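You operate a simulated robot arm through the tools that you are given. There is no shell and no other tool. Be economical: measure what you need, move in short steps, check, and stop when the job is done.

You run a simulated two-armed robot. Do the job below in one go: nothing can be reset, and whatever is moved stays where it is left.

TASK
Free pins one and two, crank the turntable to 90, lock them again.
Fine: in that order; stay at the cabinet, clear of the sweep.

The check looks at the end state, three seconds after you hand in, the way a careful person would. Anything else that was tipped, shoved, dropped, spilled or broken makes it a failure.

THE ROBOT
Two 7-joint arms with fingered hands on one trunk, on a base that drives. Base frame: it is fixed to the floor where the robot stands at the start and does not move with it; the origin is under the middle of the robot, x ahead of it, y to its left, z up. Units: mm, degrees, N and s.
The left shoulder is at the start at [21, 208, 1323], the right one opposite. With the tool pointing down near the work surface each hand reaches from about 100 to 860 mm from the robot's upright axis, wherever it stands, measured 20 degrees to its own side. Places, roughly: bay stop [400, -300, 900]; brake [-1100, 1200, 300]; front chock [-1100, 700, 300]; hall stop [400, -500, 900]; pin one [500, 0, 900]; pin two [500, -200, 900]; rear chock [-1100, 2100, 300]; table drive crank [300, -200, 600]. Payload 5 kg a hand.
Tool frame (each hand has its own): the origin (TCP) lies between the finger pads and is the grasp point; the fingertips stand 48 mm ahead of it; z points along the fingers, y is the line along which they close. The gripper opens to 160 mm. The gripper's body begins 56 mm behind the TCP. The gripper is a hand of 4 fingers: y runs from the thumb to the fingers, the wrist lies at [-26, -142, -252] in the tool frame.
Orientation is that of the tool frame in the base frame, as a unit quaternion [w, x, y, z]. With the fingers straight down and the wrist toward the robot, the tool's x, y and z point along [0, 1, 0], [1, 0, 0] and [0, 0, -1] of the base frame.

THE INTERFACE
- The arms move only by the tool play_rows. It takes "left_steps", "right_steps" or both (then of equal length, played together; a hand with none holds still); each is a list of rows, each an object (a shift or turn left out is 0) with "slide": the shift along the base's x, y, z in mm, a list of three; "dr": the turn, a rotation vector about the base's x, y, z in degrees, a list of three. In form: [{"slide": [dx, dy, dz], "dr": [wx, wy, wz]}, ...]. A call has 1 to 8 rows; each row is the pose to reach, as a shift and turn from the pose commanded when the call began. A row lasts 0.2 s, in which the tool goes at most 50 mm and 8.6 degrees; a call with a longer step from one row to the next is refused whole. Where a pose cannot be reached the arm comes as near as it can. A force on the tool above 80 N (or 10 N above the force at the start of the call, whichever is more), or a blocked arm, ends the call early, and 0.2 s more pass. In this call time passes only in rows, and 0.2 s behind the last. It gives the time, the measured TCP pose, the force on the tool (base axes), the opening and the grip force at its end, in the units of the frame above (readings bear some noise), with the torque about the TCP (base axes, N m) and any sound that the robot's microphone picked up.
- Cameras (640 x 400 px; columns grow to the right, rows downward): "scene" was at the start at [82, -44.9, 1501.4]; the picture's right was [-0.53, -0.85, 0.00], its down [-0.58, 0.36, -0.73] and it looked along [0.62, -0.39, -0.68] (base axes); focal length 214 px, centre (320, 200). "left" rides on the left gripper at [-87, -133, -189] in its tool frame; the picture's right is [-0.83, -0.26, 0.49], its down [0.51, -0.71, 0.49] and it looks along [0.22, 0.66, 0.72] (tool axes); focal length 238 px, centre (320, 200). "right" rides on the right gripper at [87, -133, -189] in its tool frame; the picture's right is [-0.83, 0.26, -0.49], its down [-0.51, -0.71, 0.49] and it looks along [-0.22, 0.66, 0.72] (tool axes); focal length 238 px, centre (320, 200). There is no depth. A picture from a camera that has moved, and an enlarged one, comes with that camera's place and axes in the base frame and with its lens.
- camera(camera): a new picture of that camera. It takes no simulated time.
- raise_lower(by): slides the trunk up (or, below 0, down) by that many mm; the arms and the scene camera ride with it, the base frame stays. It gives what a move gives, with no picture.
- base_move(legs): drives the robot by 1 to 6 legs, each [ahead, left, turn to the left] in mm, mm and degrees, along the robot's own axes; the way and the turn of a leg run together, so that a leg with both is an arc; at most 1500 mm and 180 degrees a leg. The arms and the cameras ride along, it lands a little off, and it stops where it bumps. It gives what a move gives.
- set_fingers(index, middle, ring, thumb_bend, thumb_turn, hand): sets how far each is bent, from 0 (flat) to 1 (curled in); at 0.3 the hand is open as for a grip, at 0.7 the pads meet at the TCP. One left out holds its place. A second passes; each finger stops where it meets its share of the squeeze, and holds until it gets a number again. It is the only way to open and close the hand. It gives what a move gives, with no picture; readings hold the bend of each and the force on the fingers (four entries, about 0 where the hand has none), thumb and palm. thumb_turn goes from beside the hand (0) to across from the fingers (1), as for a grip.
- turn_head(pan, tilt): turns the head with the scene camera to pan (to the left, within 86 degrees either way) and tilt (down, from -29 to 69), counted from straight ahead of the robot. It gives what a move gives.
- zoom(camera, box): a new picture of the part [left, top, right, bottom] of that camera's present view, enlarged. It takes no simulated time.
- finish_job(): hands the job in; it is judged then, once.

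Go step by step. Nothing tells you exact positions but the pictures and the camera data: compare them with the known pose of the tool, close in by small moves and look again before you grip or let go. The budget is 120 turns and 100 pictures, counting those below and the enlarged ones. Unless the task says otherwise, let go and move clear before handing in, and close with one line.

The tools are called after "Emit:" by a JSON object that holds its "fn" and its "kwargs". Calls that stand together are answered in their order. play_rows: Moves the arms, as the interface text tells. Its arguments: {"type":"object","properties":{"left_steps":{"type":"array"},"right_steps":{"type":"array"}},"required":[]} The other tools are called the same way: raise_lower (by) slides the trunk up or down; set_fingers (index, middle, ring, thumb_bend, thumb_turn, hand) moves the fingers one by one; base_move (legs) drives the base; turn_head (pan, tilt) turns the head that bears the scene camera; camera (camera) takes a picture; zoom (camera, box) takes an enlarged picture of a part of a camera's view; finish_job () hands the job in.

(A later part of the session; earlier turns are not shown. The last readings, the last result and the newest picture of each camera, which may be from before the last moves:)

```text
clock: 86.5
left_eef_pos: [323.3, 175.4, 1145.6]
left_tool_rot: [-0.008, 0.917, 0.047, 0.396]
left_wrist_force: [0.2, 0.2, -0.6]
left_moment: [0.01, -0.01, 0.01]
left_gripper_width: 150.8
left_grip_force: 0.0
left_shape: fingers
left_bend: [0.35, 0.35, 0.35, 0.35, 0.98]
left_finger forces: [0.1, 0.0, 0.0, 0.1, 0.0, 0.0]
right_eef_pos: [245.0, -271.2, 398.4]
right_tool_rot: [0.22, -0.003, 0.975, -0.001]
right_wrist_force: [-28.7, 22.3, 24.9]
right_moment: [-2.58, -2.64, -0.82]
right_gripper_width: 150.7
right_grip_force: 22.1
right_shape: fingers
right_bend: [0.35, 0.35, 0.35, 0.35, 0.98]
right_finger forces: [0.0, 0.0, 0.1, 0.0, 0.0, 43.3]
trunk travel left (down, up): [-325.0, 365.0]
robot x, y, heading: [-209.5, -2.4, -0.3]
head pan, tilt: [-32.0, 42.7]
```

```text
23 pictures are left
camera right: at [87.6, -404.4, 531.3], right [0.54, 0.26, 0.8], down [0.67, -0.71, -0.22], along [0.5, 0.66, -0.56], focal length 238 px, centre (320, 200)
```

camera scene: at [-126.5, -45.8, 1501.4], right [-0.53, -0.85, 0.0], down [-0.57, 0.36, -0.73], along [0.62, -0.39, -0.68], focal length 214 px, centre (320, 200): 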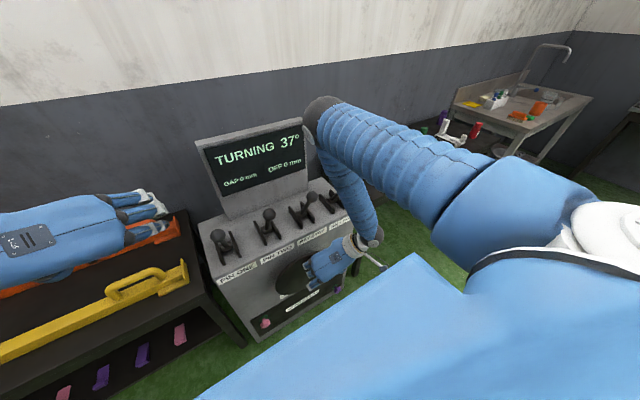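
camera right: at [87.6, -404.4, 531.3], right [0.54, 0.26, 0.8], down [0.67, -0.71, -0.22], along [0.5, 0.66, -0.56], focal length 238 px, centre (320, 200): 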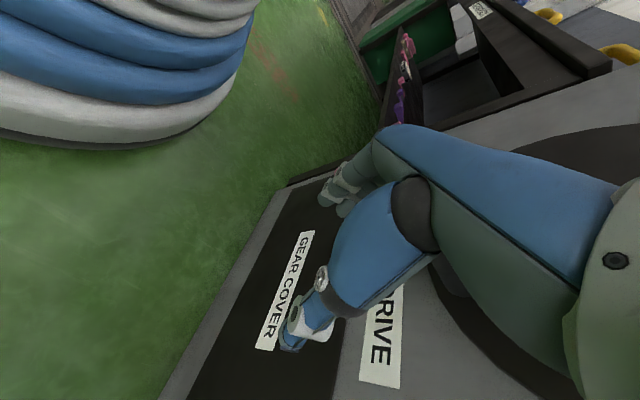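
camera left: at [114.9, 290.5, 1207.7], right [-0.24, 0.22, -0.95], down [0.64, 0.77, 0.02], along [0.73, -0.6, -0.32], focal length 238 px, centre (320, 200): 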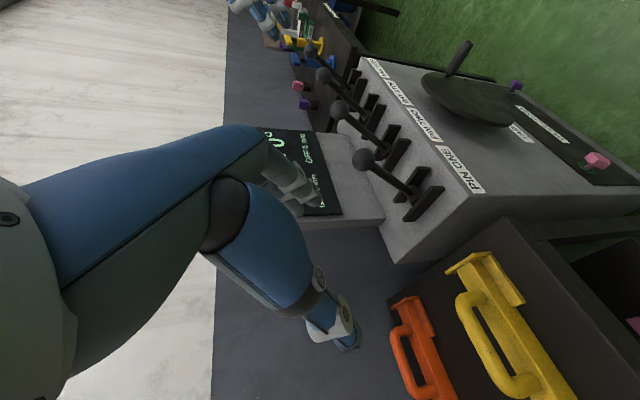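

Emit:
{"fn": "play_rows", "kwargs": {"right_steps": [{"slide": [0, -4, 25]}, {"slide": [0, -8, 50]}, {"slide": [0, -10, 75]}, {"slide": [2, -10, 84]}]}}

Emit:
{"fn": "camera", "kwargs": {"camera": "right"}}

```text
clock: 87.5
left_eef_pos: [325.1, 173.8, 1144.7]
left_tool_rot: [-0.008, 0.918, 0.046, 0.395]
left_wrist_force: [0.2, 0.3, -0.8]
left_moment: [-0.03, -0.01, -0.02]
left_gripper_width: 150.6
left_grip_force: 0.1
left_shape: fingers
left_bend: [0.35, 0.35, 0.35, 0.35, 0.98]
left_finger forces: [0.0, 0.1, 0.0, 0.0, 0.0, 0.0]
right_eef_pos: [248.3, -282.8, 479.8]
right_tool_rot: [0.218, -0.002, 0.976, -0.003]
right_wrist_force: [0.0, -0.1, 1.0]
right_moment: [0.04, -0.04, -0.01]
right_gripper_width: 150.7
right_grip_force: 0.0
right_shape: fingers
right_bend: [0.35, 0.35, 0.35, 0.35, 0.98]
right_finger forces: [0.0, 0.1, 0.2, 0.0, 0.0, 0.1]
trunk travel left (down, up): [-325.0, 365.0]
robot x, y, heading: [-206.5, -1.0, -0.2]
head pan, tilt: [-32.0, 42.7]
```

```text
22 pictures are left
camera right: at [90.2, -416.5, 613.9], right [0.55, 0.26, 0.79], down [0.67, -0.71, -0.22], along [0.5, 0.66, -0.56], focal length 238 px, centre (320, 200)
```

right: 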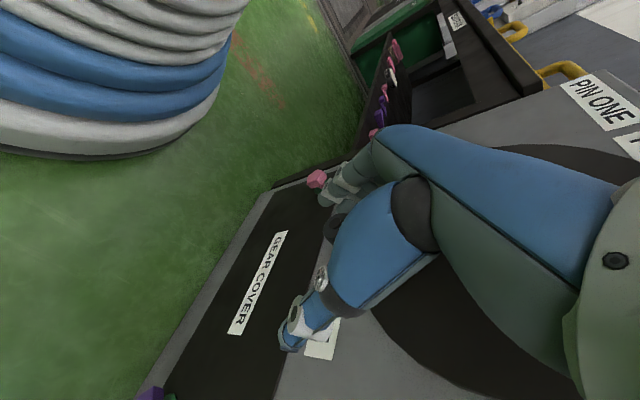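

Handle sits between the pads at (−281, 497). Closing and continuing.

Emit:
{"fn": "set_fingers", "kwargs": {"hand": "right", "index": 0.9, "middle": 0.85, "ring": 0.85, "thumb_bend": 0.9}}

Emit:
{"fn": "play_rows", "kwargs": {"right_steps": [{"slide": [0, 3, -10]}, {"slide": [0, 8, -13]}, {"slide": [0, 15, -16]}, {"slide": [0, 23, -18]}, {"slide": [0, 32, -19]}, {"slide": [0, 42, -20]}, {"slide": [0, 52, -20]}, {"slide": [0, 62, -19]}]}}

Emit:
{"fn": "play_rows", "kwargs": {"right_steps": [{"slide": [0, 11, 2]}, {"slide": [0, 22, 5]}, {"slide": [0, 32, 9]}, {"slide": [0, 42, 13]}, {"slide": [0, 51, 18]}]}}

Emit:
{"fn": "camera", "kwargs": {"camera": "right"}}

```text
clock: 88.5
left_eef_pos: [326.5, 173.7, 1143.2]
left_tool_rot: [-0.008, 0.917, 0.046, 0.395]
left_wrist_force: [-0.2, 0.4, -0.5]
left_moment: [0.03, -0.01, -0.01]
left_gripper_width: 150.7
left_grip_force: 0.1
left_shape: fingers
left_bend: [0.35, 0.35, 0.35, 0.35, 0.98]
left_finger forces: [0.0, 0.0, 0.0, 0.1, 0.1, 0.0]
right_eef_pos: [249.2, -282.3, 479.4]
right_tool_rot: [0.218, -0.003, 0.976, -0.002]
right_wrist_force: [9.5, 1.6, -20.0]
right_moment: [0.07, 0.64, 0.75]
right_gripper_width: 4.8
right_grip_force: 18.4
right_shape: fingers
right_bend: [0.77, 0.77, 0.72, 0.78, 1.0]
right_finger forces: [0.1, 14.8, 11.5, 0.1, 10.3, 0.0]
trunk travel left (down, up): [-325.0, 365.0]
robot x, y, heading: [-209.5, 0.3, -0.2]
head pan, tilt: [-32.0, 42.7]
```

```text
clock: 90.3
left_eef_pos: [326.1, 174.0, 1144.5]
left_tool_rot: [-0.007, 0.917, 0.046, 0.395]
left_wrist_force: [-1.3, -0.6, 0.4]
left_moment: [-0.01, -0.01, 0.01]
left_gripper_width: 150.6
left_grip_force: 0.0
left_shape: fingers
left_bend: [0.35, 0.35, 0.35, 0.35, 0.98]
left_finger forces: [0.0, 0.0, 0.0, 0.0, 0.0, 0.1]
right_eef_pos: [248.1, -217.8, 463.5]
right_tool_rot: [0.217, -0.005, 0.976, -0.001]
right_wrist_force: [1.0, -21.9, -15.9]
right_moment: [0.79, 0.23, 0.29]
right_gripper_width: 4.8
right_grip_force: 14.7
right_shape: fingers
right_bend: [0.8, 0.78, 0.73, 0.82, 1.0]
right_finger forces: [0.1, 0.0, 5.1, 0.0, 23.7, 0.0]
trunk travel left (down, up): [-325.0, 365.0]
robot x, y, heading: [-208.2, -0.6, -0.2]
head pan, tilt: [-32.0, 42.7]
```

```text
clock: 91.5
left_eef_pos: [324.5, 174.3, 1144.2]
left_tool_rot: [-0.008, 0.918, 0.046, 0.395]
left_wrist_force: [-0.7, 0.5, -0.6]
left_moment: [-0.04, 0.01, -0.03]
left_gripper_width: 150.7
left_grip_force: 0.0
left_shape: fingers
left_bend: [0.35, 0.35, 0.35, 0.35, 0.98]
left_finger forces: [0.0, 0.1, 0.1, 0.0, 0.0, 0.1]
right_eef_pos: [249.4, -169.6, 480.2]
right_tool_rot: [0.217, -0.002, 0.976, -0.002]
right_wrist_force: [0.1, 0.1, -0.8]
right_moment: [-0.04, 0.0, 0.03]
right_gripper_width: 5.2
right_grip_force: 0.1
right_shape: fingers
right_bend: [0.85, 0.78, 0.74, 0.87, 1.0]
right_finger forces: [0.0, 0.1, 0.0, 0.1, 0.0, 0.0]
trunk travel left (down, up): [-325.0, 365.0]
robot x, y, heading: [-208.9, -0.7, -0.3]
head pan, tilt: [-32.0, 42.7]
```

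```text
21 pictures are left
camera right: at [90.4, -302.6, 613.4], right [0.55, 0.26, 0.79], down [0.67, -0.71, -0.22], along [0.5, 0.66, -0.56], focal length 238 px, centre (320, 200)
```

right: 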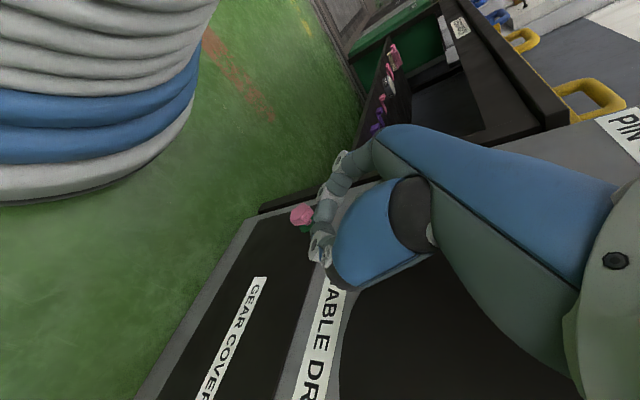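

Handle still caged; following up the left side.

Emit:
{"fn": "play_rows", "kwargs": {"right_steps": [{"slide": [0, 9, 8]}, {"slide": [0, 17, 19]}, {"slide": [0, 24, 31]}, {"slide": [0, 29, 44]}, {"slide": [0, 32, 58]}, {"slide": [0, 34, 72]}, {"slide": [0, 34, 86]}, {"slide": [0, 33, 100]}]}}

Emit:
{"fn": "play_rows", "kwargs": {"right_steps": [{"slide": [0, -1, 14]}, {"slide": [0, -3, 28]}, {"slide": [0, -7, 41]}, {"slide": [0, -12, 53]}]}}

Emit:
{"fn": "camera", "kwargs": {"camera": "scene"}}

```text
clock: 93.3
left_eef_pos: [324.1, 173.7, 1144.2]
left_tool_rot: [-0.007, 0.917, 0.046, 0.395]
left_wrist_force: [0.9, 0.4, 0.7]
left_moment: [-0.01, -0.01, 0.0]
left_gripper_width: 150.6
left_grip_force: 0.1
left_shape: fingers
left_bend: [0.35, 0.35, 0.35, 0.35, 0.98]
left_finger forces: [0.0, 0.0, 0.1, 0.0, 0.0, 0.0]
right_eef_pos: [246.9, -133.7, 581.0]
right_tool_rot: [0.218, -0.004, 0.976, 0.0]
right_wrist_force: [-8.8, 5.2, -16.1]
right_moment: [-0.22, 0.66, 0.44]
right_gripper_width: 5.3
right_grip_force: 9.1
right_shape: fingers
right_bend: [0.85, 0.78, 0.72, 0.87, 1.0]
right_finger forces: [0.1, 1.2, 16.7, 0.0, 0.0, 0.0]
trunk travel left (down, up): [-325.0, 365.0]
robot x, y, heading: [-206.3, -1.9, -0.1]
head pan, tilt: [-32.0, 42.7]
```

```text
clock: 94.3
left_eef_pos: [325.3, 173.4, 1143.9]
left_tool_rot: [-0.007, 0.918, 0.045, 0.395]
left_wrist_force: [0.0, -0.3, -0.8]
left_moment: [0.04, -0.02, 0.04]
left_gripper_width: 150.7
left_grip_force: 0.0
left_shape: fingers
left_bend: [0.35, 0.35, 0.35, 0.35, 0.98]
left_finger forces: [0.1, 0.0, 0.1, 0.1, 0.0, 0.0]
right_eef_pos: [247.8, -151.4, 632.7]
right_tool_rot: [0.219, -0.001, 0.976, -0.002]
right_wrist_force: [3.8, -7.4, -2.7]
right_moment: [0.35, 0.02, 0.2]
right_gripper_width: 5.2
right_grip_force: 5.8
right_shape: fingers
right_bend: [0.85, 0.78, 0.74, 0.87, 1.0]
right_finger forces: [0.1, 0.1, 0.0, 0.0, 11.3, 0.0]
trunk travel left (down, up): [-325.0, 365.0]
robot x, y, heading: [-210.0, 0.6, -0.3]
head pan, tilt: [-32.0, 42.7]
```

```text
20 pictures are left
camera scene: at [-126.6, -46.0, 1501.5], right [-0.53, -0.85, 0.0], down [-0.57, 0.36, -0.73], along [0.62, -0.39, -0.68], focal length 214 px, centre (320, 200)
```

scene: 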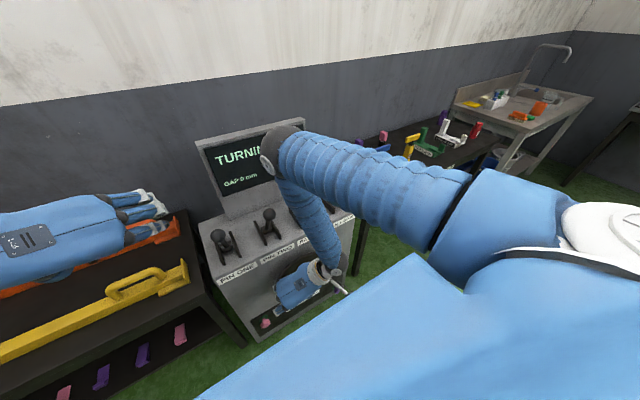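

Emit:
{"fn": "play_rows", "kwargs": {"right_steps": [{"slide": [0, -9, 11]}, {"slide": [0, -18, 21]}, {"slide": [0, -28, 31]}, {"slide": [0, -38, 39]}, {"slide": [0, -48, 45]}, {"slide": [0, -59, 50]}, {"slide": [0, -70, 53]}, {"slide": [0, -81, 55]}]}}

Emit:
{"fn": "play_rows", "kwargs": {"right_steps": [{"slide": [0, -10, 0]}, {"slide": [0, -20, -1]}, {"slide": [0, -30, -3]}, {"slide": [0, -39, -5]}, {"slide": [0, -47, -8]}]}}

Emit:
{"fn": "camera", "kwargs": {"camera": "scene"}}

Emit:
{"fn": "camera", "kwargs": {"camera": "right"}}

```text
clock: 96.1
left_eef_pos: [324.9, 172.0, 1143.4]
left_tool_rot: [-0.008, 0.917, 0.045, 0.396]
left_wrist_force: [-0.1, 0.6, -0.3]
left_moment: [0.0, -0.01, 0.01]
left_gripper_width: 150.6
left_grip_force: 0.0
left_shape: fingers
left_bend: [0.35, 0.35, 0.35, 0.35, 0.98]
left_finger forces: [0.0, 0.0, 0.0, 0.0, 0.0, 0.0]
right_eef_pos: [244.8, -233.7, 687.3]
right_tool_rot: [0.216, -0.001, 0.976, -0.004]
right_wrist_force: [-11.0, -15.0, -37.6]
right_moment: [0.25, 1.18, 0.4]
right_gripper_width: 5.5
right_grip_force: 25.7
right_shape: fingers
right_bend: [0.86, 0.78, 0.72, 0.86, 1.0]
right_finger forces: [0.1, 6.7, 22.9, 0.0, 22.7, 0.1]
trunk travel left (down, up): [-325.0, 365.0]
robot x, y, heading: [-206.9, -1.4, -0.3]
head pan, tilt: [-32.0, 42.7]
```

```text
clock: 97.3
left_eef_pos: [324.9, 175.5, 1143.1]
left_tool_rot: [-0.008, 0.917, 0.046, 0.395]
left_wrist_force: [0.1, 0.8, -0.3]
left_moment: [0.0, 0.03, -0.01]
left_gripper_width: 151.0
left_grip_force: 0.1
left_shape: fingers
left_bend: [0.35, 0.35, 0.35, 0.35, 0.98]
left_finger forces: [0.1, 0.0, 0.1, 0.1, 0.1, 0.0]
right_eef_pos: [249.9, -273.1, 678.9]
right_tool_rot: [0.218, -0.003, 0.976, 0.0]
right_wrist_force: [-15.5, 18.9, -24.5]
right_moment: [-0.76, 0.72, 1.05]
right_gripper_width: 5.1
right_grip_force: 15.6
right_shape: fingers
right_bend: [0.86, 0.78, 0.73, 0.87, 1.0]
right_finger forces: [0.0, 8.7, 22.5, 0.1, 0.0, 0.0]
trunk travel left (down, up): [-325.0, 365.0]
robot x, y, heading: [-211.6, -0.3, -0.1]
head pan, tilt: [-32.0, 42.7]
```

```text
19 pictures are left
camera scene: at [-125.9, -44.6, 1501.3], right [-0.53, -0.85, 0.0], down [-0.57, 0.36, -0.73], along [0.62, -0.39, -0.68], focal length 214 px, centre (320, 200)
```

scene: 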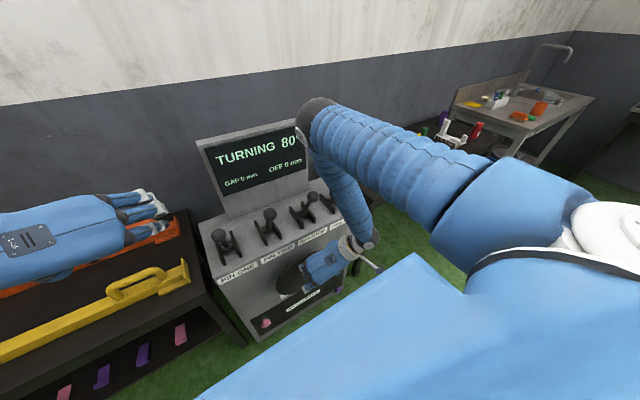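

```text
18 pictures are left
camera right: at [91.8, -407.8, 812.4], right [0.55, 0.26, 0.8], down [0.67, -0.7, -0.23], along [0.5, 0.66, -0.56], focal length 238 px, centre (320, 200)
```

right: 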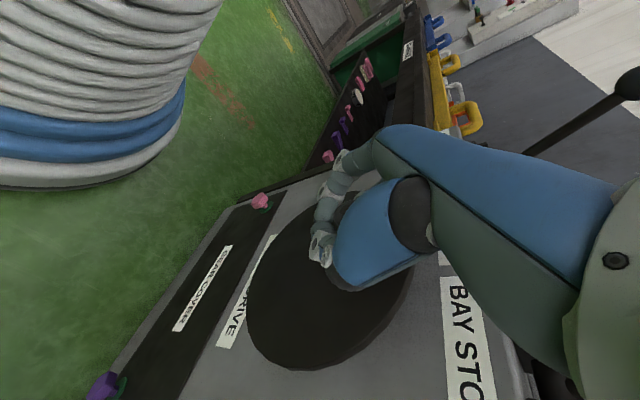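

80° now. Slowing for the last 80° of handle travel.

Emit:
{"fn": "play_rows", "kwargs": {"right_steps": [{"slide": [0, -9, -6]}, {"slide": [0, -18, -10]}, {"slide": [0, -27, -14]}, {"slide": [0, -36, -19]}, {"slide": [0, -44, -25]}, {"slide": [0, -52, -31]}, {"slide": [0, -59, -38]}, {"slide": [0, -65, -45]}]}}

Emit:
{"fn": "zoom", "kwargs": {"camera": "scene", "box": [190, 110, 410, 320]}}

```text
clock: 99.1
left_eef_pos: [325.2, 173.8, 1143.7]
left_tool_rot: [-0.007, 0.918, 0.046, 0.394]
left_wrist_force: [0.4, -0.1, 0.6]
left_moment: [-0.02, 0.0, 0.04]
left_gripper_width: 150.8
left_grip_force: 0.1
left_shape: fingers
left_bend: [0.35, 0.35, 0.35, 0.35, 0.98]
left_finger forces: [0.1, 0.1, 0.0, 0.1, 0.0, 0.0]
right_eef_pos: [249.0, -343.6, 634.8]
right_tool_rot: [0.218, -0.002, 0.976, -0.004]
right_wrist_force: [0.7, 13.4, -20.2]
right_moment: [-0.85, 0.9, 0.66]
right_gripper_width: 5.1
right_grip_force: 12.9
right_shape: fingers
right_bend: [0.86, 0.78, 0.72, 0.87, 1.0]
right_finger forces: [0.1, 2.2, 22.3, 0.0, 0.0, 0.0]
trunk travel left (down, up): [-325.0, 365.0]
robot x, y, heading: [-208.6, 1.2, 0.1]
head pan, tilt: [-32.0, 42.7]
```

```text
1.90 times, centred on (300, 215) of scene
camera zoom: at [-125.9, -45.5, 1501.3], right [-0.53, -0.85, 0.0], down [-0.57, 0.36, -0.73], along [0.62, -0.39, -0.68], focal length 408 px, centre (358, 171)
```

zoom: 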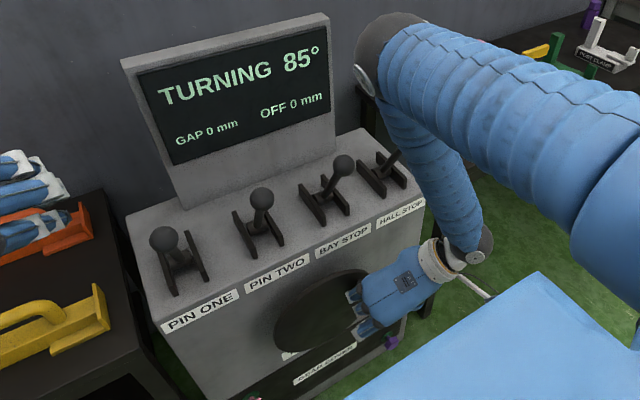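

85°. Creeping toward 90.

Emit:
{"fn": "play_rows", "kwargs": {"right_steps": [{"slide": [0, -2, -4]}, {"slide": [0, -4, -9]}, {"slide": [0, -6, -14]}, {"slide": [0, -7, -19]}, {"slide": [0, -8, -24]}, {"slide": [0, -9, -29]}, {"slide": [0, -9, -33]}, {"slide": [0, -9, -37]}]}}

Emit:
{"fn": "zoom", "kwargs": {"camera": "scene", "box": [190, 110, 410, 320]}}

```text
clock: 100.9
left_eef_pos: [324.8, 173.2, 1143.7]
left_tool_rot: [-0.007, 0.917, 0.045, 0.395]
left_wrist_force: [-0.2, -0.7, -0.7]
left_moment: [0.02, 0.03, -0.01]
left_gripper_width: 150.6
left_grip_force: 0.0
left_shape: fingers
left_bend: [0.35, 0.35, 0.35, 0.35, 0.98]
left_finger forces: [0.0, 0.0, 0.0, 0.0, 0.1, 0.0]
right_eef_pos: [246.5, -350.3, 598.4]
right_tool_rot: [0.219, -0.002, 0.976, -0.002]
right_wrist_force: [0.3, 0.1, 0.9]
right_moment: [0.01, 0.01, -0.01]
right_gripper_width: 5.6
right_grip_force: 0.2
right_shape: fingers
right_bend: [0.86, 0.78, 0.74, 0.87, 1.0]
right_finger forces: [0.0, 0.0, 0.0, 0.0, 0.0, 0.0]
trunk travel left (down, up): [-325.0, 365.0]
robot x, y, heading: [-209.1, -2.3, -0.1]
head pan, tilt: [-32.0, 42.7]
```

```text
1.90 times, centred on (300, 215) of scene
camera zoom: at [-126.6, -45.8, 1501.5], right [-0.53, -0.85, 0.0], down [-0.57, 0.36, -0.73], along [0.62, -0.39, -0.68], focal length 408 px, centre (358, 171)
```

zoom: 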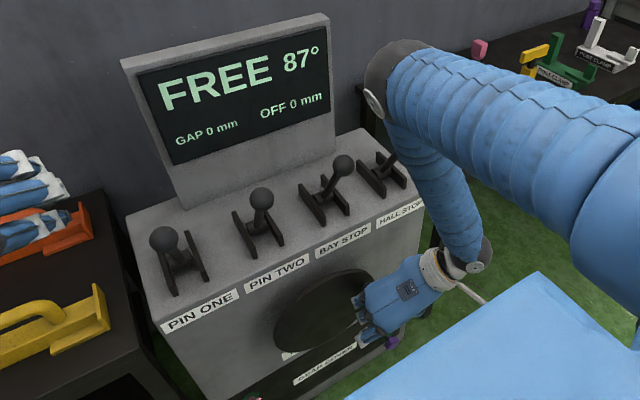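

Stopped at 87°. Lowering until the palm meets the handle, then creeping the last ~46 mm.

Emit:
{"fn": "play_rows", "kwargs": {"right_steps": [{"slide": [0, 0, -12]}, {"slide": [0, 0, -24]}, {"slide": [0, 0, -36]}, {"slide": [0, 0, -46]}, {"slide": [0, 0, -52]}, {"slide": [0, 0, -57]}, {"slide": [0, -1, -62]}, {"slide": [0, -1, -67]}]}}

Emit:
{"fn": "play_rows", "kwargs": {"right_steps": [{"slide": [0, 0, -4]}, {"slide": [0, 0, -8]}, {"slide": [0, 0, -12]}, {"slide": [0, 0, -15]}]}}

Emit:
{"fn": "zoom", "kwargs": {"camera": "scene", "box": [190, 110, 410, 320]}}

```text
clock: 102.7
left_eef_pos: [325.2, 172.6, 1144.3]
left_tool_rot: [-0.007, 0.918, 0.045, 0.395]
left_wrist_force: [0.6, 0.1, -0.1]
left_moment: [0.03, 0.02, 0.0]
left_gripper_width: 150.6
left_grip_force: 0.0
left_shape: fingers
left_bend: [0.35, 0.35, 0.35, 0.35, 0.98]
left_finger forces: [0.0, 0.1, 0.1, 0.0, 0.1, 0.0]
right_eef_pos: [246.4, -355.9, 528.0]
right_tool_rot: [0.217, -0.003, 0.976, -0.005]
right_wrist_force: [-0.2, -0.4, 0.7]
right_moment: [0.06, -0.03, 0.05]
right_gripper_width: 5.2
right_grip_force: 0.0
right_shape: fingers
right_bend: [0.86, 0.78, 0.74, 0.87, 1.0]
right_finger forces: [0.0, 0.0, 0.1, 0.0, 0.1, 0.0]
trunk travel left (down, up): [-325.0, 365.0]
robot x, y, heading: [-210.7, -0.2, -0.1]
head pan, tilt: [-32.0, 42.7]
```

```text
clock: 103.7
left_eef_pos: [325.1, 173.7, 1143.5]
left_tool_rot: [-0.007, 0.918, 0.045, 0.394]
left_wrist_force: [-0.1, 0.0, -1.2]
left_moment: [-0.02, 0.0, 0.0]
left_gripper_width: 150.9
left_grip_force: 0.0
left_shape: fingers
left_bend: [0.35, 0.35, 0.35, 0.35, 0.98]
left_finger forces: [0.1, 0.0, 0.0, 0.0, 0.1, 0.0]
right_eef_pos: [248.6, -349.5, 516.1]
right_tool_rot: [0.218, -0.003, 0.976, -0.001]
right_wrist_force: [-0.4, 0.4, 0.3]
right_moment: [0.01, 0.05, -0.01]
right_gripper_width: 5.6
right_grip_force: 0.1
right_shape: fingers
right_bend: [0.86, 0.78, 0.74, 0.87, 1.0]
right_finger forces: [0.1, 0.1, 0.0, 0.0, 0.0, 0.4]
trunk travel left (down, up): [-325.0, 365.0]
robot x, y, heading: [-210.5, -2.6, -0.2]
head pan, tilt: [-32.0, 42.7]
```

```text
1.90 times, centred on (300, 215) of scene
camera zoom: at [-126.7, -45.5, 1501.4], right [-0.53, -0.85, 0.0], down [-0.57, 0.36, -0.73], along [0.62, -0.39, -0.68], focal length 408 px, centre (358, 171)
```

zoom: 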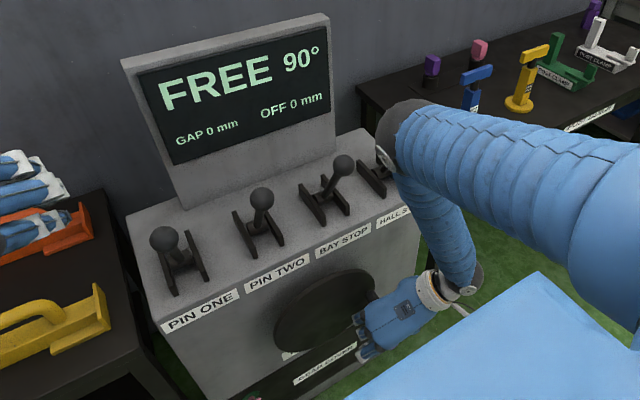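

"FREE 90°", with gap and offset 0. Opening the right hand and lifting it clear of the crank without touching it.

Emit:
{"fn": "set_fingers", "kwargs": {"hand": "right", "index": 0.3, "middle": 0.3, "ring": 0.3, "thumb_bend": 0.3}}

Emit:
{"fn": "play_rows", "kwargs": {"right_steps": [{"slide": [-5, 0, 30]}, {"slide": [-10, 0, 65]}, {"slide": [-20, 0, 105]}, {"slide": [-30, 0, 150]}, {"slide": [-40, 0, 195]}, {"slide": [-45, 0, 240]}, {"slide": [-45, 0, 285]}]}}

Emit:
{"fn": "zoom", "kwargs": {"camera": "scene", "box": [190, 110, 410, 320]}}

```text
clock: 104.7
left_eef_pos: [325.5, 174.8, 1142.8]
left_tool_rot: [-0.008, 0.918, 0.046, 0.395]
left_wrist_force: [-0.1, 0.6, -0.9]
left_moment: [0.0, -0.01, 0.0]
left_gripper_width: 150.8
left_grip_force: 0.1
left_shape: fingers
left_bend: [0.35, 0.35, 0.35, 0.35, 0.98]
left_finger forces: [0.0, 0.0, 0.0, 0.0, 0.0, 0.1]
right_eef_pos: [248.1, -350.2, 516.0]
right_tool_rot: [0.218, -0.003, 0.976, -0.001]
right_wrist_force: [1.2, 0.9, 0.8]
right_moment: [-0.05, 0.04, 0.0]
right_gripper_width: 169.9
right_grip_force: 0.6
right_shape: fingers
right_bend: [0.3, 0.3, 0.3, 0.3, 0.98]
right_finger forces: [0.0, 0.0, 0.1, 0.0, 0.1, 0.6]
trunk travel left (down, up): [-325.0, 365.0]
robot x, y, heading: [-206.7, -0.9, -0.0]
head pan, tilt: [-32.0, 42.7]
```

```text
clock: 106.3
left_eef_pos: [324.7, 175.1, 1143.7]
left_tool_rot: [-0.008, 0.917, 0.046, 0.395]
left_wrist_force: [-0.3, 0.4, -0.1]
left_moment: [-0.04, -0.05, -0.02]
left_gripper_width: 150.8
left_grip_force: 0.0
left_shape: fingers
left_bend: [0.35, 0.35, 0.35, 0.35, 0.98]
left_finger forces: [0.0, 0.1, 0.0, 0.0, 0.0, 0.0]
right_eef_pos: [201.5, -350.5, 800.0]
right_tool_rot: [0.218, -0.004, 0.976, -0.002]
right_wrist_force: [-0.5, 1.3, 0.2]
right_moment: [-0.05, -0.07, 0.01]
right_gripper_width: 169.8
right_grip_force: 0.1
right_shape: fingers
right_bend: [0.3, 0.3, 0.3, 0.3, 0.98]
right_finger forces: [0.1, 0.1, 0.0, 0.1, 0.0, 0.0]
trunk travel left (down, up): [-325.0, 365.0]
robot x, y, heading: [-208.1, -0.2, -0.1]
head pan, tilt: [-32.0, 42.7]
```

```text
1.90 times, centred on (300, 215) of scene
camera zoom: at [-127.6, -44.7, 1501.5], right [-0.53, -0.85, 0.0], down [-0.57, 0.36, -0.74], along [0.62, -0.39, -0.68], focal length 408 px, centre (358, 171)
```

zoom: 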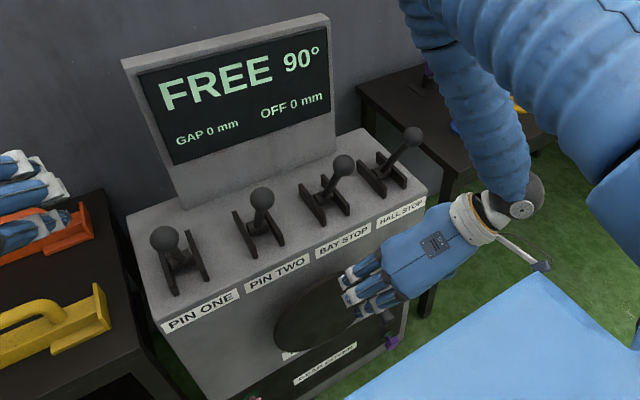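

Still 90° and static. Now pin one with the left hand: approach above its knob at (363, 2, 993).

Emit:
{"fn": "set_fingers", "kwargs": {"hand": "left", "index": 0.42, "middle": 0.42, "ring": 0.9, "thumb_bend": 0.35}}

Emit:
{"fn": "play_rows", "kwargs": {"left_steps": [{"slide": [3, -36, 0]}, {"slide": [6, -72, 0]}, {"slide": [9, -108, 0]}, {"slide": [9, -144, -5]}]}}

```text
clock: 107.3
left_eef_pos: [325.5, 174.2, 1144.4]
left_tool_rot: [-0.008, 0.918, 0.046, 0.395]
left_wrist_force: [0.6, 0.3, 0.0]
left_moment: [0.01, 0.0, 0.04]
left_gripper_width: 137.4
left_grip_force: 0.1
left_shape: fingers
left_bend: [0.42, 0.42, 0.9, 0.35, 0.98]
left_finger forces: [0.0, 0.0, 0.0, 0.0, 0.0, 0.0]
right_eef_pos: [203.5, -350.4, 799.7]
right_tool_rot: [0.217, -0.003, 0.976, -0.001]
right_wrist_force: [0.5, -0.4, 0.1]
right_moment: [0.01, -0.01, 0.0]
right_gripper_width: 169.9
right_grip_force: 0.1
right_shape: fingers
right_bend: [0.3, 0.3, 0.3, 0.3, 0.98]
right_finger forces: [0.0, 0.0, 0.0, 0.1, 0.0, 0.0]
trunk travel left (down, up): [-325.0, 365.0]
robot x, y, heading: [-208.3, -3.3, -0.4]
head pan, tilt: [-32.0, 42.7]
```

```text
clock: 108.3
left_eef_pos: [332.7, 29.9, 1140.4]
left_tool_rot: [-0.008, 0.918, 0.046, 0.395]
left_wrist_force: [-0.8, -1.3, -0.6]
left_moment: [0.07, -0.01, 0.13]
left_gripper_width: 137.0
left_grip_force: 0.0
left_shape: fingers
left_bend: [0.42, 0.42, 0.9, 0.35, 0.98]
left_finger forces: [0.0, 0.1, 0.0, 0.1, 0.0, 0.0]
right_eef_pos: [202.0, -352.6, 799.7]
right_tool_rot: [0.218, -0.003, 0.976, -0.001]
right_wrist_force: [-0.4, 0.2, 0.1]
right_moment: [0.1, -0.01, 0.01]
right_gripper_width: 170.1
right_grip_force: 0.1
right_shape: fingers
right_bend: [0.3, 0.3, 0.3, 0.3, 0.98]
right_finger forces: [0.0, 0.0, 0.1, 0.1, 0.1, 0.0]
trunk travel left (down, up): [-325.0, 365.0]
robot x, y, heading: [-209.7, -0.2, -0.2]
head pan, tilt: [-32.0, 42.7]
```

Reached cleanly. Descending to straddle the ball.

Emit:
{"fn": "play_rows", "kwargs": {"left_steps": [{"slide": [0, 0, -35]}, {"slide": [0, 0, -70]}, {"slide": [2, 0, -98]}, {"slide": [4, 0, -118]}]}}

Emit:
{"fn": "camera", "kwargs": {"camera": "left"}}

```text
clock: 109.3
left_eef_pos: [337.3, 29.8, 1022.1]
left_tool_rot: [-0.008, 0.917, 0.046, 0.395]
left_wrist_force: [1.5, 0.5, 0.6]
left_moment: [-0.01, 0.02, -0.03]
left_gripper_width: 136.9
left_grip_force: 0.0
left_shape: fingers
left_bend: [0.42, 0.42, 0.9, 0.35, 0.98]
left_finger forces: [0.0, 0.0, 0.0, 0.0, 0.1, 0.0]
right_eef_pos: [203.1, -351.7, 799.7]
right_tool_rot: [0.217, -0.002, 0.976, -0.002]
right_wrist_force: [-0.1, -0.5, 0.2]
right_moment: [-0.04, 0.02, 0.01]
right_gripper_width: 170.1
right_grip_force: 0.0
right_shape: fingers
right_bend: [0.3, 0.3, 0.3, 0.3, 0.98]
right_finger forces: [0.0, 0.0, 0.0, 0.1, 0.0, 0.1]
trunk travel left (down, up): [-325.0, 365.0]
robot x, y, heading: [-209.2, -1.9, -0.4]
head pan, tilt: [-32.0, 42.7]
```

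```text
13 pictures are left
camera left: at [129.8, 145.6, 1084.1], right [-0.24, 0.22, -0.95], down [0.64, 0.77, 0.01], along [0.73, -0.6, -0.32], focal length 238 px, centre (320, 200)
```

left: 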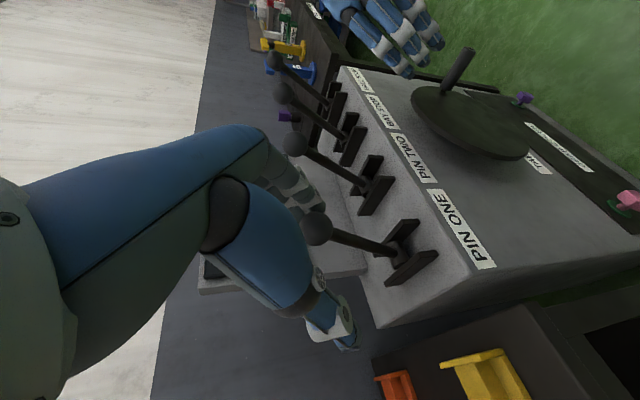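

Ball is between thumb and fingers. Closing.

Emit:
{"fn": "set_fingers", "kwargs": {"hand": "left", "index": 0.62, "middle": 0.65, "thumb_bend": 0.72}}

Emit:
{"fn": "play_rows", "kwargs": {"left_steps": [{"slide": [15, 0, 8]}, {"slide": [33, 0, 15]}, {"slide": [53, 0, 21]}, {"slide": [75, 0, 25]}, {"slide": [98, 0, 27]}, {"slide": [120, 0, 26]}, {"slide": [142, 0, 22]}, {"slide": [162, 0, 16]}]}}

Emit:
{"fn": "camera", "kwargs": {"camera": "left"}}

```text
clock: 110.3
left_eef_pos: [337.8, 26.3, 1022.8]
left_tool_rot: [-0.007, 0.917, 0.045, 0.395]
left_wrist_force: [9.5, -27.5, 3.3]
left_moment: [-0.77, -0.38, -0.49]
left_gripper_width: 51.2
left_grip_force: 13.9
left_shape: fingers
left_bend: [0.46, 0.57, 0.9, 0.72, 1.0]
left_finger forces: [15.3, 11.6, 0.0, 0.0, 0.0, 0.1]
right_eef_pos: [202.8, -351.5, 800.0]
right_tool_rot: [0.218, -0.002, 0.976, 0.0]
right_wrist_force: [0.6, -0.1, -0.5]
right_moment: [-0.03, -0.01, 0.0]
right_gripper_width: 169.8
right_grip_force: 0.2
right_shape: fingers
right_bend: [0.3, 0.3, 0.3, 0.3, 0.98]
right_finger forces: [0.1, 0.0, 0.0, 0.0, 0.0, 0.1]
trunk travel left (down, up): [-325.0, 365.0]
robot x, y, heading: [-208.6, -1.6, -0.1]
head pan, tilt: [-32.0, 42.7]
```

```text
clock: 112.1
left_eef_pos: [500.6, 28.7, 1038.1]
left_tool_rot: [-0.007, 0.917, 0.046, 0.395]
left_wrist_force: [0.2, -21.2, 0.5]
left_moment: [-0.56, 0.17, -0.54]
left_gripper_width: 52.3
left_grip_force: 12.5
left_shape: fingers
left_bend: [0.45, 0.6, 0.9, 0.72, 1.0]
left_finger forces: [18.3, 7.6, 0.0, 0.0, 0.0, 0.0]
right_eef_pos: [204.4, -351.2, 800.1]
right_tool_rot: [0.218, -0.003, 0.976, -0.001]
right_wrist_force: [0.9, 0.2, 0.6]
right_moment: [-0.01, 0.01, -0.01]
right_gripper_width: 170.0
right_grip_force: 0.1
right_shape: fingers
right_bend: [0.3, 0.3, 0.3, 0.3, 0.98]
right_finger forces: [0.1, 0.0, 0.0, 0.1, 0.0, 0.1]
trunk travel left (down, up): [-325.0, 365.0]
robot x, y, heading: [-206.0, 1.1, 0.1]
head pan, tilt: [-32.0, 42.7]
```

```text
12 pictures are left
camera left: at [293.9, 144.8, 1099.7], right [-0.24, 0.22, -0.95], down [0.64, 0.77, 0.01], along [0.73, -0.6, -0.32], focal length 238 px, centre (320, 200)
```

left: 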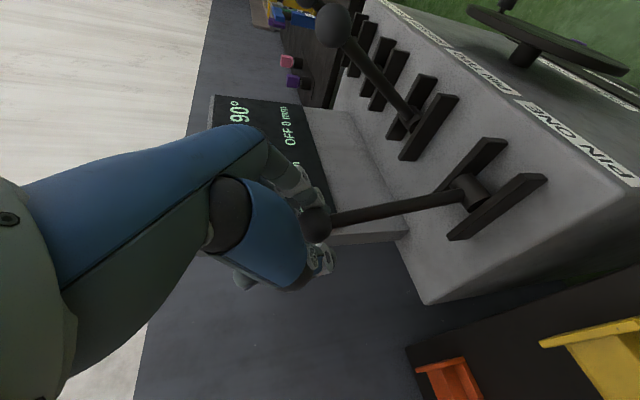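

Lever follows forward. Finishing the stroke to the stop.

Emit:
{"fn": "play_rows", "kwargs": {"left_steps": [{"slide": [12, 0, -5]}, {"slide": [24, 0, -11]}, {"slide": [34, 0, -17]}, {"slide": [42, 0, -22]}, {"slide": [48, 0, -26]}, {"slide": [54, 0, -30]}]}}

Emit:
{"fn": "zoom", "kwargs": {"camera": "scene", "box": [190, 110, 410, 320]}}

Emit:
{"fn": "camera", "kwargs": {"camera": "left"}}

```text
clock: 113.5
left_eef_pos: [551.3, 27.3, 1006.7]
left_tool_rot: [-0.008, 0.918, 0.045, 0.394]
left_wrist_force: [-7.5, -18.0, 8.3]
left_moment: [-0.6, 0.04, -0.54]
left_gripper_width: 48.9
left_grip_force: 9.8
left_shape: fingers
left_bend: [0.46, 0.61, 0.9, 0.72, 1.0]
left_finger forces: [15.3, 3.4, 0.1, 0.1, 0.1, 0.0]
right_eef_pos: [201.2, -351.5, 799.5]
right_tool_rot: [0.219, -0.004, 0.976, -0.001]
right_wrist_force: [-0.1, -0.2, -0.2]
right_moment: [0.0, 0.05, 0.0]
right_gripper_width: 170.1
right_grip_force: 0.0
right_shape: fingers
right_bend: [0.3, 0.3, 0.3, 0.3, 0.98]
right_finger forces: [0.0, 0.1, 0.1, 0.1, 0.0, 0.0]
trunk travel left (down, up): [-325.0, 365.0]
robot x, y, heading: [-204.9, -0.9, -0.3]
head pan, tilt: [-32.0, 42.7]
```

```text
1.90 times, centred on (300, 215) of scene
camera zoom: at [-127.5, -47.3, 1501.4], right [-0.53, -0.85, 0.0], down [-0.57, 0.36, -0.73], along [0.62, -0.39, -0.68], focal length 408 px, centre (358, 171)
```

zoom: 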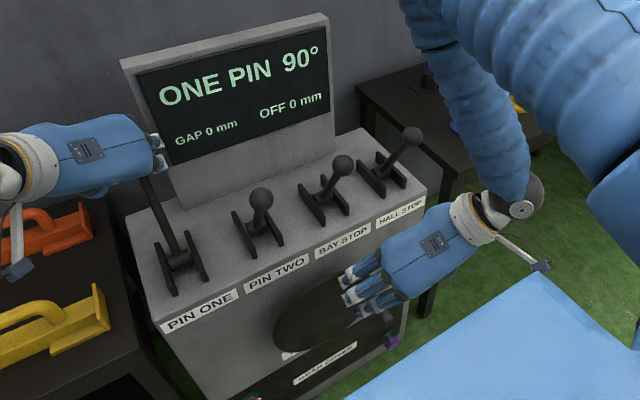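

```text
10 pictures are left
camera left: at [344.9, 143.5, 1069.1], right [-0.24, 0.22, -0.95], down [0.64, 0.77, 0.01], along [0.73, -0.6, -0.33], focal length 238 px, centre (320, 200)
```

left: 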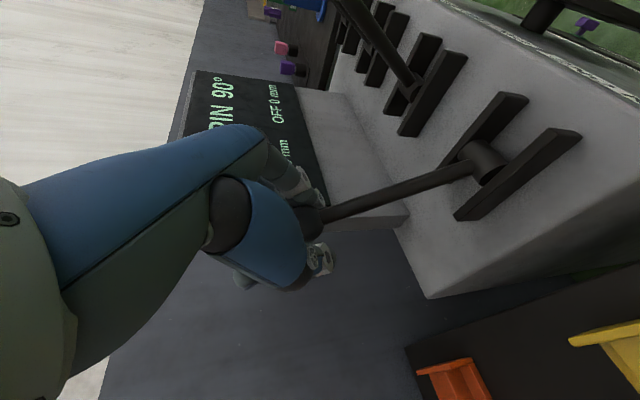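

"ONE PIN 90°" and the lever is back home. Release and retreat the left hand; bring the right hand up and over to pin two.

Emit:
{"fn": "set_fingers", "kwargs": {"hand": "left", "index": 0.35, "middle": 0.35, "thumb_bend": 0.3}}

Emit:
{"fn": "play_rows", "kwargs": {"left_steps": [{"slide": [-20, 8, 20]}, {"slide": [-42, 8, 42]}, {"slide": [-65, 8, 65]}, {"slide": [-90, 20, 90]}, {"slide": [-115, 45, 105]}, {"slide": [-140, 75, 115]}, {"slide": [-165, 110, 125]}, {"slide": [-185, 145, 130]}], "right_steps": [{"slide": [0, 0, 40], "dr": [0, -3, 0]}, {"slide": [0, 0, 80], "dr": [0, -6, 0]}, {"slide": [0, 0, 120], "dr": [0, -9, 0]}, {"slide": [0, 0, 160], "dr": [0, -12, 0]}, {"slide": [5, 0, 200], "dr": [0, -15, 0]}, {"slide": [10, 0, 240], "dr": [0, -18, 0]}, {"slide": [20, 0, 280], "dr": [0, -20, 0]}, {"slide": [30, 0, 325], "dr": [0, -20, 0]}]}}

Emit:
{"fn": "set_fingers", "kwargs": {"hand": "right", "index": 0.42, "middle": 0.42, "ring": 0.9, "thumb_bend": 0.35}}

```text
clock: 114.5
left_eef_pos: [554.0, 29.6, 1006.7]
left_tool_rot: [-0.008, 0.917, 0.046, 0.396]
left_wrist_force: [-0.5, 10.6, -2.9]
left_moment: [0.26, 0.08, 0.54]
left_gripper_width: 160.3
left_grip_force: 5.9
left_shape: fingers
left_bend: [0.35, 0.41, 0.9, 0.3, 0.98]
left_finger forces: [0.0, 11.9, 0.0, 0.0, 0.0, 0.1]
right_eef_pos: [203.5, -351.1, 799.8]
right_tool_rot: [0.218, -0.003, 0.976, -0.002]
right_wrist_force: [-0.6, 0.9, 0.8]
right_moment: [0.01, 0.03, 0.0]
right_gripper_width: 169.8
right_grip_force: 0.0
right_shape: fingers
right_bend: [0.3, 0.3, 0.3, 0.3, 0.98]
right_finger forces: [0.0, 0.0, 0.0, 0.0, 0.1, 0.0]
trunk travel left (down, up): [-325.0, 365.0]
robot x, y, heading: [-207.3, -2.3, -0.4]
head pan, tilt: [-32.0, 42.7]
```

```text
clock: 116.3
left_eef_pos: [367.0, 177.0, 1141.4]
left_tool_rot: [-0.006, 0.917, 0.046, 0.396]
left_wrist_force: [-0.6, 1.8, -0.3]
left_moment: [-0.1, -0.16, -0.05]
left_gripper_width: 160.3
left_grip_force: 0.0
left_shape: fingers
left_bend: [0.35, 0.35, 0.9, 0.3, 0.98]
left_finger forces: [0.0, 0.0, 0.1, 0.0, 0.0, 0.0]
right_eef_pos: [234.0, -348.9, 1128.3]
right_tool_rot: [0.384, -0.004, 0.923, -0.001]
right_wrist_force: [-2.8, 0.5, 0.9]
right_moment: [-0.11, -0.19, -0.13]
right_gripper_width: 169.9
right_grip_force: 0.1
right_shape: fingers
right_bend: [0.3, 0.3, 0.3, 0.3, 0.98]
right_finger forces: [0.0, 0.1, 0.0, 0.0, 0.0, 0.0]
right hand out of reach, approached as far as the arm can: row 7
trunk travel left (down, up): [-325.0, 365.0]
robot x, y, heading: [-209.0, -1.0, -0.2]
head pan, tilt: [-32.0, 42.7]
```

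```text
clock: 117.3
left_eef_pos: [370.6, 175.7, 1139.4]
left_tool_rot: [-0.007, 0.917, 0.047, 0.395]
left_wrist_force: [0.4, 0.3, 1.2]
left_moment: [0.0, -0.03, -0.02]
left_gripper_width: 160.4
left_grip_force: 0.1
left_shape: fingers
left_bend: [0.35, 0.35, 0.9, 0.3, 0.98]
left_finger forces: [0.0, 0.0, 0.0, 0.1, 0.0, 0.0]
right_eef_pos: [234.4, -350.8, 1125.4]
right_tool_rot: [0.383, -0.003, 0.924, -0.001]
right_wrist_force: [0.1, -1.1, 0.6]
right_moment: [-0.03, 0.0, 0.05]
right_gripper_width: 137.6
right_grip_force: 0.2
right_shape: fingers
right_bend: [0.42, 0.42, 0.9, 0.35, 0.98]
right_finger forces: [0.1, 0.0, 0.0, 0.0, 0.0, 0.0]
trunk travel left (down, up): [-325.0, 365.0]
robot x, y, heading: [-206.7, 5.2, -0.2]
head pan, tilt: [-32.0, 42.7]
```

Moving the right hand over pin two's knob and down to straddle it.

Emit:
{"fn": "play_rows", "kwargs": {"right_steps": [{"slide": [20, 35, 5]}, {"slide": [40, 70, 5]}, {"slide": [60, 105, 5]}, {"slide": [80, 140, 5]}, {"slide": [98, 163, 0]}]}}

Emit:
{"fn": "play_rows", "kwargs": {"right_steps": [{"slide": [0, 0, -35]}, {"slide": [0, 0, -70]}, {"slide": [1, 0, -95]}, {"slide": [2, 0, -104]}]}}

Emit:
{"fn": "camera", "kwargs": {"camera": "right"}}

```text
clock: 118.5
left_eef_pos: [372.3, 175.6, 1139.1]
left_tool_rot: [-0.008, 0.918, 0.045, 0.395]
left_wrist_force: [0.0, 0.3, -1.3]
left_moment: [-0.02, 0.02, -0.04]
left_gripper_width: 160.5
left_grip_force: 0.1
left_shape: fingers
left_bend: [0.35, 0.35, 0.9, 0.3, 0.98]
left_finger forces: [0.0, 0.0, 0.1, 0.1, 0.1, 0.0]
right_eef_pos: [331.8, -187.2, 1124.5]
right_tool_rot: [0.384, -0.003, 0.923, -0.002]
right_wrist_force: [0.3, 0.6, 0.0]
right_moment: [-0.03, 0.06, -0.01]
right_gripper_width: 137.4
right_grip_force: 0.2
right_shape: fingers
right_bend: [0.42, 0.42, 0.9, 0.35, 0.98]
right_finger forces: [0.0, 0.0, 0.0, 0.0, 0.0, 0.0]
right hand out of reach, approached as far as the arm can: row 1, 2
trunk travel left (down, up): [-325.0, 365.0]
robot x, y, heading: [-208.7, 2.0, -0.2]
head pan, tilt: [-32.0, 42.7]
```

```text
clock: 119.5
left_eef_pos: [370.7, 176.0, 1138.5]
left_tool_rot: [-0.007, 0.918, 0.046, 0.395]
left_wrist_force: [-0.1, 0.2, 0.0]
left_moment: [0.02, 0.01, 0.01]
left_gripper_width: 160.4
left_grip_force: 0.1
left_shape: fingers
left_bend: [0.35, 0.35, 0.9, 0.3, 0.98]
left_finger forces: [0.1, 0.1, 0.0, 0.1, 0.1, 0.0]
right_eef_pos: [333.3, -189.1, 1020.6]
right_tool_rot: [0.385, -0.003, 0.923, -0.003]
right_wrist_force: [-0.9, 0.4, 0.4]
right_moment: [-0.03, -0.01, -0.03]
right_gripper_width: 137.2
right_grip_force: 0.0
right_shape: fingers
right_bend: [0.42, 0.42, 0.9, 0.35, 0.98]
right_finger forces: [0.0, 0.0, 0.0, 0.0, 0.1, 0.1]
trunk travel left (down, up): [-325.0, 365.0]
robot x, y, heading: [-209.7, 1.2, -0.1]
head pan, tilt: [-32.0, 42.7]
```

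```text
9 pictures are left
camera right: at [138.5, -321.8, 1091.6], right [0.24, 0.27, 0.93], down [0.71, -0.71, 0.02], along [0.66, 0.66, -0.36], focal length 238 px, centre (320, 200)
```

right: 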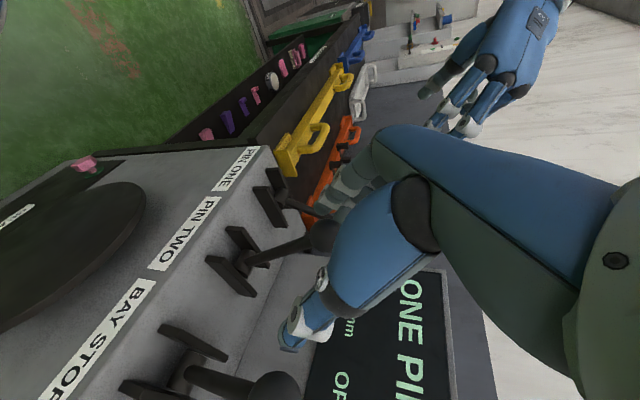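

Ball is straddled. Closing and pushing along the arc forward.

Emit:
{"fn": "set_fingers", "kwargs": {"hand": "right", "index": 0.62, "middle": 0.65, "thumb_bend": 0.72}}

Emit:
{"fn": "play_rows", "kwargs": {"right_steps": [{"slide": [15, 0, 8]}, {"slide": [33, 0, 15]}, {"slide": [53, 0, 21]}, {"slide": [75, 0, 25]}, {"slide": [98, 0, 27]}, {"slide": [120, 0, 26]}, {"slide": [142, 0, 22]}, {"slide": [162, 0, 16]}]}}

Emit:
{"fn": "camera", "kwargs": {"camera": "right"}}

```text
clock: 120.5
left_eef_pos: [371.3, 177.4, 1139.8]
left_tool_rot: [-0.007, 0.917, 0.047, 0.395]
left_wrist_force: [0.4, -0.2, -0.7]
left_moment: [0.03, 0.03, 0.01]
left_gripper_width: 160.3
left_grip_force: 0.1
left_shape: fingers
left_bend: [0.35, 0.35, 0.9, 0.3, 0.98]
left_finger forces: [0.0, 0.1, 0.1, 0.1, 0.1, 0.0]
right_eef_pos: [333.1, -185.1, 1021.7]
right_tool_rot: [0.385, -0.003, 0.923, -0.002]
right_wrist_force: [2.0, 27.1, -0.7]
right_moment: [0.66, -0.06, 0.82]
right_gripper_width: 45.3
right_grip_force: 12.5
right_shape: fingers
right_bend: [0.51, 0.54, 0.9, 0.72, 1.0]
right_finger forces: [12.7, 10.8, 0.0, 0.0, 0.6, 0.0]
trunk travel left (down, up): [-325.0, 365.0]
robot x, y, heading: [-202.7, 0.9, -0.3]
head pan, tilt: [-32.0, 42.7]
```

```text
clock: 122.3
left_eef_pos: [372.4, 177.3, 1139.2]
left_tool_rot: [-0.008, 0.918, 0.047, 0.394]
left_wrist_force: [0.1, -0.1, 0.0]
left_moment: [-0.01, 0.0, -0.01]
left_gripper_width: 160.2
left_grip_force: 0.1
left_shape: fingers
left_bend: [0.35, 0.35, 0.9, 0.3, 0.98]
left_finger forces: [0.1, 0.0, 0.1, 0.0, 0.0, 0.0]
right_eef_pos: [496.8, -185.9, 1036.8]
right_tool_rot: [0.385, -0.002, 0.923, -0.003]
right_wrist_force: [-2.4, 20.0, -7.9]
right_moment: [0.23, 0.56, 0.74]
right_gripper_width: 44.2
right_grip_force: 13.5
right_shape: fingers
right_bend: [0.51, 0.54, 0.9, 0.72, 1.0]
right_finger forces: [14.6, 11.0, 0.0, 0.0, 0.7, 0.0]
trunk travel left (down, up): [-325.0, 365.0]
robot x, y, heading: [-209.4, -1.7, -0.4]
head pan, tilt: [-32.0, 42.7]
```

```text
8 pictures are left
camera right: at [302.6, -320.1, 1108.0], right [0.24, 0.27, 0.93], down [0.71, -0.71, 0.02], along [0.66, 0.66, -0.36], focal length 238 px, centre (320, 200)
```

right: 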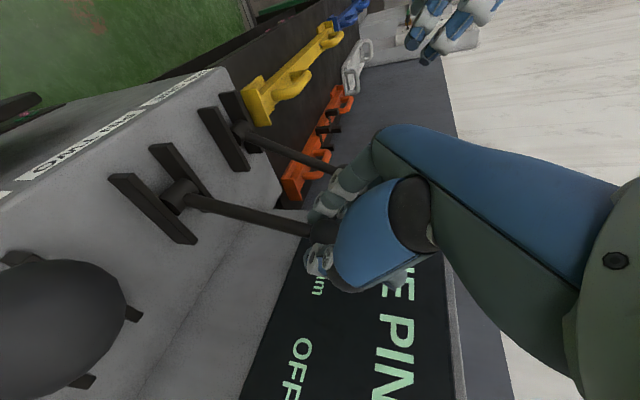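

Emit:
{"fn": "play_rows", "kwargs": {"right_steps": [{"slide": [12, 0, -3]}, {"slide": [24, 0, -8]}, {"slide": [34, 0, -13]}, {"slide": [41, 0, -17]}, {"slide": [46, 0, -20]}]}}

Emit:
{"fn": "camera", "kwargs": {"camera": "right"}}

Emit:
{"fn": "zoom", "kwargs": {"camera": "scene", "box": [190, 110, 410, 320]}}

```text
clock: 123.5
left_eef_pos: [367.5, 178.7, 1140.3]
left_tool_rot: [-0.007, 0.918, 0.046, 0.395]
left_wrist_force: [0.1, -0.1, 0.3]
left_moment: [0.01, 0.02, -0.02]
left_gripper_width: 160.3
left_grip_force: 0.1
left_shape: fingers
left_bend: [0.35, 0.35, 0.9, 0.3, 0.98]
left_finger forces: [0.0, 0.0, 0.0, 0.0, 0.0, 0.1]
right_eef_pos: [539.6, -186.1, 1018.3]
right_tool_rot: [0.385, -0.004, 0.923, -0.002]
right_wrist_force: [-24.2, 19.3, 1.6]
right_moment: [0.53, 0.5, 1.52]
right_gripper_width: 44.4
right_grip_force: 16.0
right_shape: fingers
right_bend: [0.51, 0.55, 0.9, 0.72, 1.0]
right_finger forces: [15.6, 15.1, 0.0, 0.0, 2.3, 0.0]
trunk travel left (down, up): [-325.0, 365.0]
robot x, y, heading: [-204.9, -1.1, -0.1]
head pan, tilt: [-32.0, 42.7]
```

```text
7 pictures are left
camera right: at [344.9, -319.7, 1090.3], right [0.24, 0.26, 0.93], down [0.71, -0.71, 0.02], along [0.66, 0.66, -0.36], focal length 238 px, centre (320, 200)
```

right: 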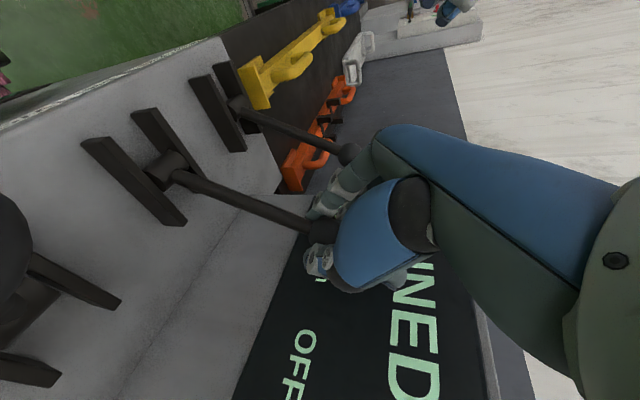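

```text
1.90 times, centred on (300, 215) of scene
camera zoom: at [-129.2, -43.7, 1501.7], right [-0.53, -0.85, 0.0], down [-0.57, 0.36, -0.74], along [0.62, -0.39, -0.68], focal length 408 px, centre (358, 171)
```

zoom: 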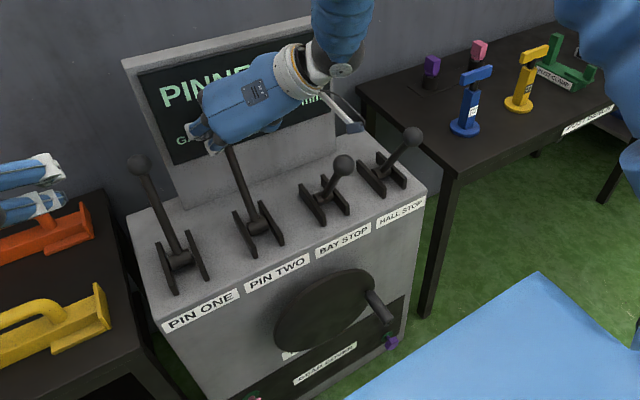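

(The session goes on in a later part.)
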